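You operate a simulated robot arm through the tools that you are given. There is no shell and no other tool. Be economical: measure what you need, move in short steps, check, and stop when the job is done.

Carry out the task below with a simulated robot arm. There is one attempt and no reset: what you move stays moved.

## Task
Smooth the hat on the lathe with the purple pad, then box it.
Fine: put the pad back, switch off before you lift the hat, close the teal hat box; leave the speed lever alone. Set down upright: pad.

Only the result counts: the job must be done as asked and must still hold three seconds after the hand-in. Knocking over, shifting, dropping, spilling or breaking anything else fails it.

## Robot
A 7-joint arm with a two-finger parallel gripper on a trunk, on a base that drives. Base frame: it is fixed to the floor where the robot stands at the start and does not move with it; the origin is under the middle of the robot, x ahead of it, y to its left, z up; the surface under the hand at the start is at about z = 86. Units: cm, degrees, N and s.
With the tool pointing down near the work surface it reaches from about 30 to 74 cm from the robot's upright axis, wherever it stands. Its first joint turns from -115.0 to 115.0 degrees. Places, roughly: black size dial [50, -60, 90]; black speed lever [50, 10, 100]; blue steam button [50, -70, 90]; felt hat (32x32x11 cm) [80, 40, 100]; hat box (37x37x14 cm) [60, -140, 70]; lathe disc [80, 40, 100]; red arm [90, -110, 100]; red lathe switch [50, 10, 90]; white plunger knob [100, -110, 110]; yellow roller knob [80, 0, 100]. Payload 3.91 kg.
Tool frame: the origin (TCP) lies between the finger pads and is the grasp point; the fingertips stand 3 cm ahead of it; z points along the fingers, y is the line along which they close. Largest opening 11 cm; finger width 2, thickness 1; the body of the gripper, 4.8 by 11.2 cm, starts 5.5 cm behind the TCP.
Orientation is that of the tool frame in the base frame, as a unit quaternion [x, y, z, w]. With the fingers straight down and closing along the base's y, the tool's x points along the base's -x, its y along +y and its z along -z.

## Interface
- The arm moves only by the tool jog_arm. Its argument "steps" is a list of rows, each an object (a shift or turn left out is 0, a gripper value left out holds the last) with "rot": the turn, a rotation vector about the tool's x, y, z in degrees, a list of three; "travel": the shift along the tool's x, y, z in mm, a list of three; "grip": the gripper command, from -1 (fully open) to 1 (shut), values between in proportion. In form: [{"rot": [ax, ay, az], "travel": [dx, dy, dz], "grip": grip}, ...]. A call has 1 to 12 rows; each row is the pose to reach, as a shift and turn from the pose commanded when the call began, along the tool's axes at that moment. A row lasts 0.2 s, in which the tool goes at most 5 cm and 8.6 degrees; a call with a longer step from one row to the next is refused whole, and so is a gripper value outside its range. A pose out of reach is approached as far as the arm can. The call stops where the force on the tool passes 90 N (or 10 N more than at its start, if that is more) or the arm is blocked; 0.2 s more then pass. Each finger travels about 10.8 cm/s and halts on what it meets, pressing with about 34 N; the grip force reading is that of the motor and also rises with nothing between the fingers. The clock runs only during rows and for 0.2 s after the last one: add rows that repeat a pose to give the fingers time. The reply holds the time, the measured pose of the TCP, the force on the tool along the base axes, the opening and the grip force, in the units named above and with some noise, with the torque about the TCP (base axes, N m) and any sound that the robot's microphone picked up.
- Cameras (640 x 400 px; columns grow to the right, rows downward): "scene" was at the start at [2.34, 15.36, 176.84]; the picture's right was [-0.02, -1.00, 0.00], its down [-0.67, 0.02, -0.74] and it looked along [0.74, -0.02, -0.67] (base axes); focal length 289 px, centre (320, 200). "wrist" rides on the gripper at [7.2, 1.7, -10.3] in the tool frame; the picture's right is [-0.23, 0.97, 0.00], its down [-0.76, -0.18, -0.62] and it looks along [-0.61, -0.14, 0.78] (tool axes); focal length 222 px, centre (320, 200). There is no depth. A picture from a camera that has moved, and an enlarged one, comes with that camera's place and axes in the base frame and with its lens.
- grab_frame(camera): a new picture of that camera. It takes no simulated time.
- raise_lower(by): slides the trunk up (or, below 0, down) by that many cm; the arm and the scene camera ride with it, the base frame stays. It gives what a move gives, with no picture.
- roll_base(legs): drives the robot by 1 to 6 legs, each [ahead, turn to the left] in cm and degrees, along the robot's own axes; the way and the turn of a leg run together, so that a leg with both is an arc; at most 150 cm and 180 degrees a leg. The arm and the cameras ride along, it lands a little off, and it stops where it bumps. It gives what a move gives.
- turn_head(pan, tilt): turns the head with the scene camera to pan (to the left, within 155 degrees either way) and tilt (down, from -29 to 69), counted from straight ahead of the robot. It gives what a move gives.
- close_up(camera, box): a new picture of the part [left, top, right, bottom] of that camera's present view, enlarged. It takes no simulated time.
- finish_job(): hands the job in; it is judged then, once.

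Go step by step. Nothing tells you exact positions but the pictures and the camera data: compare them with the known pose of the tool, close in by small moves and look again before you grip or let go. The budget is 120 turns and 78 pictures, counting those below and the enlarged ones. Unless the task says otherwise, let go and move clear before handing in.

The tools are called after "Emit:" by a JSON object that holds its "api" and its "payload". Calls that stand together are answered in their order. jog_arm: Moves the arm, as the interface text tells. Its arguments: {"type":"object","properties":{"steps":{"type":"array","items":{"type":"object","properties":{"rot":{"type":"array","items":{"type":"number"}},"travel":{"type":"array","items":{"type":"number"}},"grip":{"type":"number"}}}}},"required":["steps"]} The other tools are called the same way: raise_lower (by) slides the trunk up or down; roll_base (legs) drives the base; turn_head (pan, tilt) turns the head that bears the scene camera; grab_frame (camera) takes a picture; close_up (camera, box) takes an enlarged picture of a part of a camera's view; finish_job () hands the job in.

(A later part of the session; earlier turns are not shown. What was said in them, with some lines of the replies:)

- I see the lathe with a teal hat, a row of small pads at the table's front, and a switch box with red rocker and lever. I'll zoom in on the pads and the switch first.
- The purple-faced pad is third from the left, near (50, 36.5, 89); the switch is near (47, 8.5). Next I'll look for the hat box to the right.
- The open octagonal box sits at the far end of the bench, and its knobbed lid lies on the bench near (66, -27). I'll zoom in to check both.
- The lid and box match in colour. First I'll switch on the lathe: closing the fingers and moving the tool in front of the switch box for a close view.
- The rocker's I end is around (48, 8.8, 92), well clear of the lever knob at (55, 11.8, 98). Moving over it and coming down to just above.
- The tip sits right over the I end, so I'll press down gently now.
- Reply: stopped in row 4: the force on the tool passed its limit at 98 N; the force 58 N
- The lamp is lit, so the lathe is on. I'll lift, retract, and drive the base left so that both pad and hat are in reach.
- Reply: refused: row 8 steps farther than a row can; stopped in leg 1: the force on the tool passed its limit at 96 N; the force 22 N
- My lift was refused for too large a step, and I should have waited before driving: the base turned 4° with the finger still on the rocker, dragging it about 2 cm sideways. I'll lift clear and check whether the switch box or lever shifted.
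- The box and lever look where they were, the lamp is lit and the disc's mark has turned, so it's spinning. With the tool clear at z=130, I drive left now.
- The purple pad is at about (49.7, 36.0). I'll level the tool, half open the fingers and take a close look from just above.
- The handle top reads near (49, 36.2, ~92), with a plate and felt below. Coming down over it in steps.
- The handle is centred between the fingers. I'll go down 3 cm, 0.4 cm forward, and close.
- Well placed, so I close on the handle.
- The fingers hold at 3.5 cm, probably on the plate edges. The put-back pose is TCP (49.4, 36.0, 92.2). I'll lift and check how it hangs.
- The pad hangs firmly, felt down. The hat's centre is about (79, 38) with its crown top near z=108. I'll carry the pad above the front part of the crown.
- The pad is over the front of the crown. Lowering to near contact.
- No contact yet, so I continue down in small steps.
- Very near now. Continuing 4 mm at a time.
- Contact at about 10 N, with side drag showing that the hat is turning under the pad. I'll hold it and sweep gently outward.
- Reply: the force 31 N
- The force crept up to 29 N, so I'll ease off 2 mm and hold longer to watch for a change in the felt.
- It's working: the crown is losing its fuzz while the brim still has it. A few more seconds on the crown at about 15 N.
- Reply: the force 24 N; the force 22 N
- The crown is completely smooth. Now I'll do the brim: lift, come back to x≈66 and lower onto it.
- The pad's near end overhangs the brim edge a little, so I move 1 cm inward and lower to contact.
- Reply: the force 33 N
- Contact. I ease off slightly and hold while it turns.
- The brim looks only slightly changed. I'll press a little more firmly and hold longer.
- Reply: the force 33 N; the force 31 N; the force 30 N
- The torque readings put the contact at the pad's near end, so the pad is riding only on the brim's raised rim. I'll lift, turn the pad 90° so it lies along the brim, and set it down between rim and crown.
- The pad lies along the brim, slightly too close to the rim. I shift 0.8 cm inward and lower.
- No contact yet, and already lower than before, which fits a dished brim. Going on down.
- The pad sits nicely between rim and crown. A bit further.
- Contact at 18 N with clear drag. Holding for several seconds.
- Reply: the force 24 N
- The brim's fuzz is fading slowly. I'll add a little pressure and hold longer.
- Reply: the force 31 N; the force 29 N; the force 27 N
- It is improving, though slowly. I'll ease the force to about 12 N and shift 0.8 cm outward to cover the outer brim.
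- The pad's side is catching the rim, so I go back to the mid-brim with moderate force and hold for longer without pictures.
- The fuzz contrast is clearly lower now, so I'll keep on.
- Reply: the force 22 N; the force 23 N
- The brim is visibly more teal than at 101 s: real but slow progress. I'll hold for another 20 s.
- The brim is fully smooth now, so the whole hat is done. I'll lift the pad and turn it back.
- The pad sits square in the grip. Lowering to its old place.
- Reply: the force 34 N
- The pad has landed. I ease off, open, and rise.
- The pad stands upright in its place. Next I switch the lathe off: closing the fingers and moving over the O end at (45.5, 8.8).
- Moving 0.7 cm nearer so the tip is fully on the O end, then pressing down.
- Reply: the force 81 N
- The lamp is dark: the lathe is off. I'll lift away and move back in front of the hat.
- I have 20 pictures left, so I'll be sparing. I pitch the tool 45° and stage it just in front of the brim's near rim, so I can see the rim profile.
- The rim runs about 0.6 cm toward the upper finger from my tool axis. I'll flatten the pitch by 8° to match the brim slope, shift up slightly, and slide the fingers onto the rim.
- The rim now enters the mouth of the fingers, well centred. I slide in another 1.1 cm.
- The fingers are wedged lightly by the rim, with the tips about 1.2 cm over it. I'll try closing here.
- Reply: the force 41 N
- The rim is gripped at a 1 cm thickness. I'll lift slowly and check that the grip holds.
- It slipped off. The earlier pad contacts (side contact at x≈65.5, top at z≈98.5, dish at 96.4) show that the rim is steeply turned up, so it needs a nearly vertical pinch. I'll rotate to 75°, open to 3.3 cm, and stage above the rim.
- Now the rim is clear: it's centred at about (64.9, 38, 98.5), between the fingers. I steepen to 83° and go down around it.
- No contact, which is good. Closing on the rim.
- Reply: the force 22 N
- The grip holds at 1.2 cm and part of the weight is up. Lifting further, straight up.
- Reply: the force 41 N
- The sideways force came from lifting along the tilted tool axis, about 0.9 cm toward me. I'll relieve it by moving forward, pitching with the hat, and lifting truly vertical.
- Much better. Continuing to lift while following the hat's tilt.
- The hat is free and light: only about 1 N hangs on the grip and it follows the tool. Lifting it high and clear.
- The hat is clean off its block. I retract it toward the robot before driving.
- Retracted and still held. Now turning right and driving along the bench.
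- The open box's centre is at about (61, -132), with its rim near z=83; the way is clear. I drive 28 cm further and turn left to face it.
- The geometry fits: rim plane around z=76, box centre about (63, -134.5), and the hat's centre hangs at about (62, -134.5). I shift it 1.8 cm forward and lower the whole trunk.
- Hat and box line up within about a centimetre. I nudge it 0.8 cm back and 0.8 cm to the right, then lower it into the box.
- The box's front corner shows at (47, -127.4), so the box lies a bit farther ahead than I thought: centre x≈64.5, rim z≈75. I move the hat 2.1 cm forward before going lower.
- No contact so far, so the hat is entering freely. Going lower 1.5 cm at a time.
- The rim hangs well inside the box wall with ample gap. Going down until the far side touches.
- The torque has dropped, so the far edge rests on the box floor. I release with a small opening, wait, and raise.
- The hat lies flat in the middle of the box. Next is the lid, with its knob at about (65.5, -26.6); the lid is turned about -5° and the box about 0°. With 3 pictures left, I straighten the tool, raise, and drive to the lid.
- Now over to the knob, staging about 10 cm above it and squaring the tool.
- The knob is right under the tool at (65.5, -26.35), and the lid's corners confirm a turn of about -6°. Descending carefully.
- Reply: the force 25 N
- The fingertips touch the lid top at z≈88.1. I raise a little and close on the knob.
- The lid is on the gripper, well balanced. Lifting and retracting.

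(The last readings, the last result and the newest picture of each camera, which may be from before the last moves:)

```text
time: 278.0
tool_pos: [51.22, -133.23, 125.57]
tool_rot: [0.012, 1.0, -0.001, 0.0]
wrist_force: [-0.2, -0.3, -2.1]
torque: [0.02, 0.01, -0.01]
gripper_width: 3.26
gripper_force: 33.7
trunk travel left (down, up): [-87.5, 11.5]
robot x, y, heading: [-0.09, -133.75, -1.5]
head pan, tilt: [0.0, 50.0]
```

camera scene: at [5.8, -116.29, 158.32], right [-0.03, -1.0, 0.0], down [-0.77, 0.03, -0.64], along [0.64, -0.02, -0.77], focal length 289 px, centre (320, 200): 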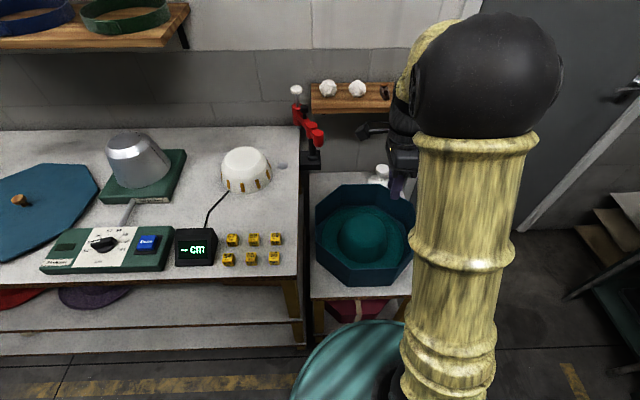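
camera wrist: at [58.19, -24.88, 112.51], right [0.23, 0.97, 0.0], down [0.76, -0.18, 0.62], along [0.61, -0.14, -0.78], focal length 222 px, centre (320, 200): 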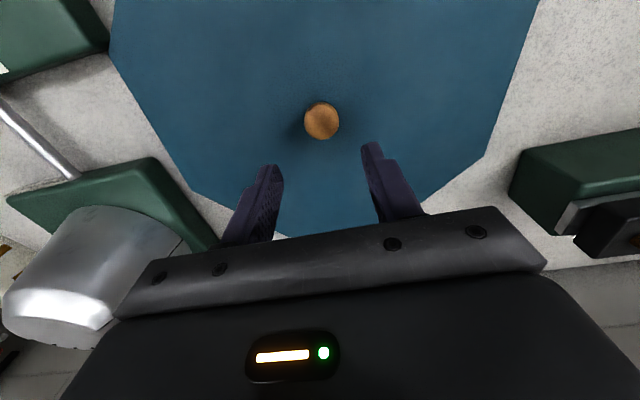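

Close to the box. I rotate the lid about 7.3° to match, move over the box centre (65, -135), then lower the trunk to just above the rim.

Emit:
{"api": "jog_arm", "payload": {"steps": [{"rot": [0, 0, -3], "travel": [-35, -4, 0]}, {"rot": [0, 0, -7.3], "travel": [-75, -8, 0]}, {"rot": [0, 0, -7.3], "travel": [-115, -12, 0]}, {"rot": [0, 0, -7.3], "travel": [-138, -15, 0]}, {"rot": [0, 0, -7.3], "travel": [-138, -15, 0]}]}}

Emit:
{"api": "raise_lower", "payload": {"by": -40}}

```text
time: 279.2
tool_pos: [65.15, -135.15, 125.53]
tool_rot: [-0.051, 0.999, 0.0, 0.0]
wrist_force: [-0.4, 0.4, -0.9]
torque: [0.0, 0.02, -0.03]
gripper_width: 3.26
gripper_force: 33.6
trunk travel left (down, up): [-87.5, 11.5]
robot x, y, heading: [0.14, -133.89, -1.0]
head pan, tilt: [0.0, 50.0]
```

```text
time: 283.0
tool_pos: [65.16, -135.23, 85.59]
tool_rot: [-0.05, 0.999, 0.001, 0.001]
wrist_force: [-0.2, -0.2, -1.3]
torque: [-0.01, -0.03, -0.02]
gripper_width: 3.25
gripper_force: 33.8
trunk travel left (down, up): [-47.5, 51.5]
robot x, y, heading: [0.25, -134.08, -1.2]
head pan, tilt: [0.0, 50.0]
```

Emit:
{"api": "close_up", "payload": {"camera": "scene", "box": [280, 90, 460, 240]}}

```text
2.67 times, centred on (370, 165) of scene
camera zoom: at [2.32, -118.34, 135.73], right [-0.02, -1.0, 0.0], down [-0.77, 0.02, -0.64], along [0.64, -0.01, -0.77], focal length 770 px, centre (187, 293)
```

zoom: 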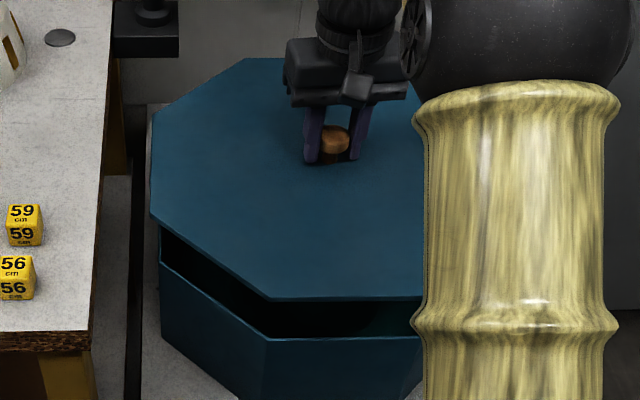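

Excellent view: the lid's edges are parallel to the box rim and overhang it evenly by about 0.7 cm on front and left. I lower straight down.

Emit:
{"api": "raise_lower", "payload": {"by": -3.6}}

Emit:
{"api": "jog_arm", "payload": {"steps": [{"travel": [0, 0, 3]}, {"travel": [0, 0, 6]}, {"travel": [0, 0, 6]}]}}

```text
time: 283.8
tool_pos: [65.12, -135.13, 82.0]
tool_rot: [-0.05, 0.999, 0.0, 0.001]
wrist_force: [0.4, 0.1, -1.5]
torque: [0.02, 0.0, 0.01]
gripper_width: 3.27
gripper_force: 33.8
trunk travel left (down, up): [-43.9, 55.1]
robot x, y, heading: [0.25, -134.22, -1.1]
head pan, tilt: [0.0, 50.0]
```

```text
time: 284.6
tool_pos: [64.99, -135.12, 81.3]
tool_rot: [-0.051, 0.999, 0.0, 0.0]
wrist_force: [0.7, 0.1, -1.9]
torque: [-0.01, 0.0, -0.01]
gripper_width: 3.26
gripper_force: 34.3
trunk travel left (down, up): [-43.9, 55.1]
robot x, y, heading: [0.52, -134.19, -1.3]
head pan, tilt: [0.0, 50.0]
```

Emit:
{"api": "jog_arm", "payload": {"steps": [{"travel": [0, 0, 3]}, {"travel": [0, 0, 5]}, {"travel": [0, 0, 5]}]}}

Emit:
{"api": "jog_arm", "payload": {"steps": [{"travel": [0, 0, 3]}, {"travel": [0, 0, 5]}, {"travel": [0, 0, 5]}]}}

```text
time: 285.4
tool_pos: [64.96, -135.03, 80.96]
tool_rot: [-0.05, 0.999, 0.001, 0.0]
wrist_force: [-0.8, -0.5, -1.0]
torque: [0.0, 0.01, -0.01]
gripper_width: 3.26
gripper_force: 34.4
trunk travel left (down, up): [-43.9, 55.1]
robot x, y, heading: [0.17, -133.95, -1.4]
head pan, tilt: [0.0, 50.0]
```

```text
time: 286.2
tool_pos: [65.0, -135.18, 80.36]
tool_rot: [-0.05, 0.999, -0.001, 0.0]
wrist_force: [0.5, -0.5, -1.5]
torque: [0.03, -0.06, 0.04]
gripper_width: 3.28
gripper_force: 33.9
trunk travel left (down, up): [-43.9, 55.1]
robot x, y, heading: [0.2, -134.01, -1.1]
head pan, tilt: [0.0, 50.0]
```

Emit:
{"api": "jog_arm", "payload": {"steps": [{"travel": [0, 0, 2]}, {"travel": [0, 0, 5]}, {"travel": [0, 0, 5]}]}}

Emit:
{"api": "jog_arm", "payload": {"steps": [{"travel": [0, 0, 2]}, {"travel": [0, 0, 5]}, {"travel": [0, 0, 5]}]}}

```text
time: 287.0
tool_pos: [65.03, -135.11, 79.86]
tool_rot: [-0.051, 0.999, 0.0, 0.0]
wrist_force: [0.1, -0.1, -1.4]
torque: [0.02, -0.02, 0.0]
gripper_width: 3.25
gripper_force: 34.1
trunk travel left (down, up): [-43.9, 55.1]
robot x, y, heading: [0.27, -133.88, -1.4]
head pan, tilt: [0.0, 50.0]
```

```text
time: 287.8
tool_pos: [64.87, -135.12, 79.62]
tool_rot: [-0.049, 0.999, -0.001, 0.002]
wrist_force: [-2.7, 0.0, 15.1]
torque: [-0.05, 0.44, 0.04]
gripper_width: 3.26
gripper_force: 33.7
trunk travel left (down, up): [-43.9, 55.1]
robot x, y, heading: [0.24, -133.9, -1.2]
head pan, tilt: [0.0, 50.0]
```

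The lid has landed with evenly spread force. I press slightly to seat it.

Emit:
{"api": "jog_arm", "payload": {"steps": [{"travel": [1, 0, 2]}, {"travel": [1, 0, 4]}, {"travel": [1, 0, 4]}]}}

```text
time: 288.6
tool_pos: [64.89, -135.17, 79.54]
tool_rot: [-0.049, 0.999, 0.0, 0.005]
wrist_force: [13.4, -3.3, 38.3]
torque: [-0.09, -0.22, 0.06]
gripper_width: 3.29
gripper_force: 33.9
trunk travel left (down, up): [-43.9, 55.1]
robot x, y, heading: [-0.1, -133.84, -1.0]
head pan, tilt: [0.0, 50.0]
```

It's firm vertically and constrained sideways, so the skirt is over the box rim. Easing off, releasing the knob and rising.

Emit:
{"api": "jog_arm", "payload": {"steps": [{"travel": [-1, 0, -3]}, {"travel": [-1, 0, -5]}, {"travel": [-1, 0, -5], "grip": 0.2}, {"travel": [-1, 0, -5], "grip": 0}, {"travel": [-1, 0, -5], "grip": 0}, {"travel": [-1, 0, -25]}, {"travel": [-1, 0, -60]}, {"travel": [-1, 0, -105]}, {"travel": [-1, 0, -150]}, {"travel": [-1, 0, -195]}, {"travel": [-1, 0, -240]}]}}

Emit:
{"api": "close_up", "payload": {"camera": "scene", "box": [280, 90, 460, 260]}}

```text
time: 291.0
tool_pos: [65.12, -135.21, 102.73]
tool_rot: [-0.05, 0.999, 0.0, 0.0]
wrist_force: [0.5, -0.3, 0.3]
torque: [-0.03, 0.0, -0.04]
gripper_width: 5.49
gripper_force: 0.0
trunk travel left (down, up): [-43.9, 55.1]
robot x, y, heading: [0.33, -133.97, -1.3]
head pan, tilt: [0.0, 50.0]
```

```text
2.35 times, centred on (370, 175) of scene
camera zoom: at [2.35, -118.34, 132.12], right [-0.02, -1.0, 0.0], down [-0.77, 0.02, -0.64], along [0.64, -0.01, -0.77], focal length 679 px, centre (202, 259)
```

zoom: 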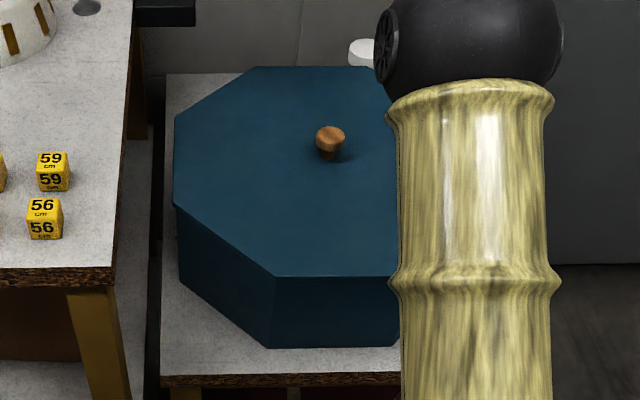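

The lid sits flush and square on the box with no gap. The pad is back upright, the lathe is off, the lever was not touched, and the hand is clear.

Emit:
{"api": "finish_job", "payload": {}}

```text
The job is handed in.
```

The hat is smoothed on crown and brim and is in the teal box with the lid seated. The purple pad is back in its place upright, the lathe was switched off before the hat was lifted, and I never touched the speed lever.

One slip along the way: early on the base turned about 4° while a finger was still on the switch. A check right afterwards showed the switch box and lever where they were.
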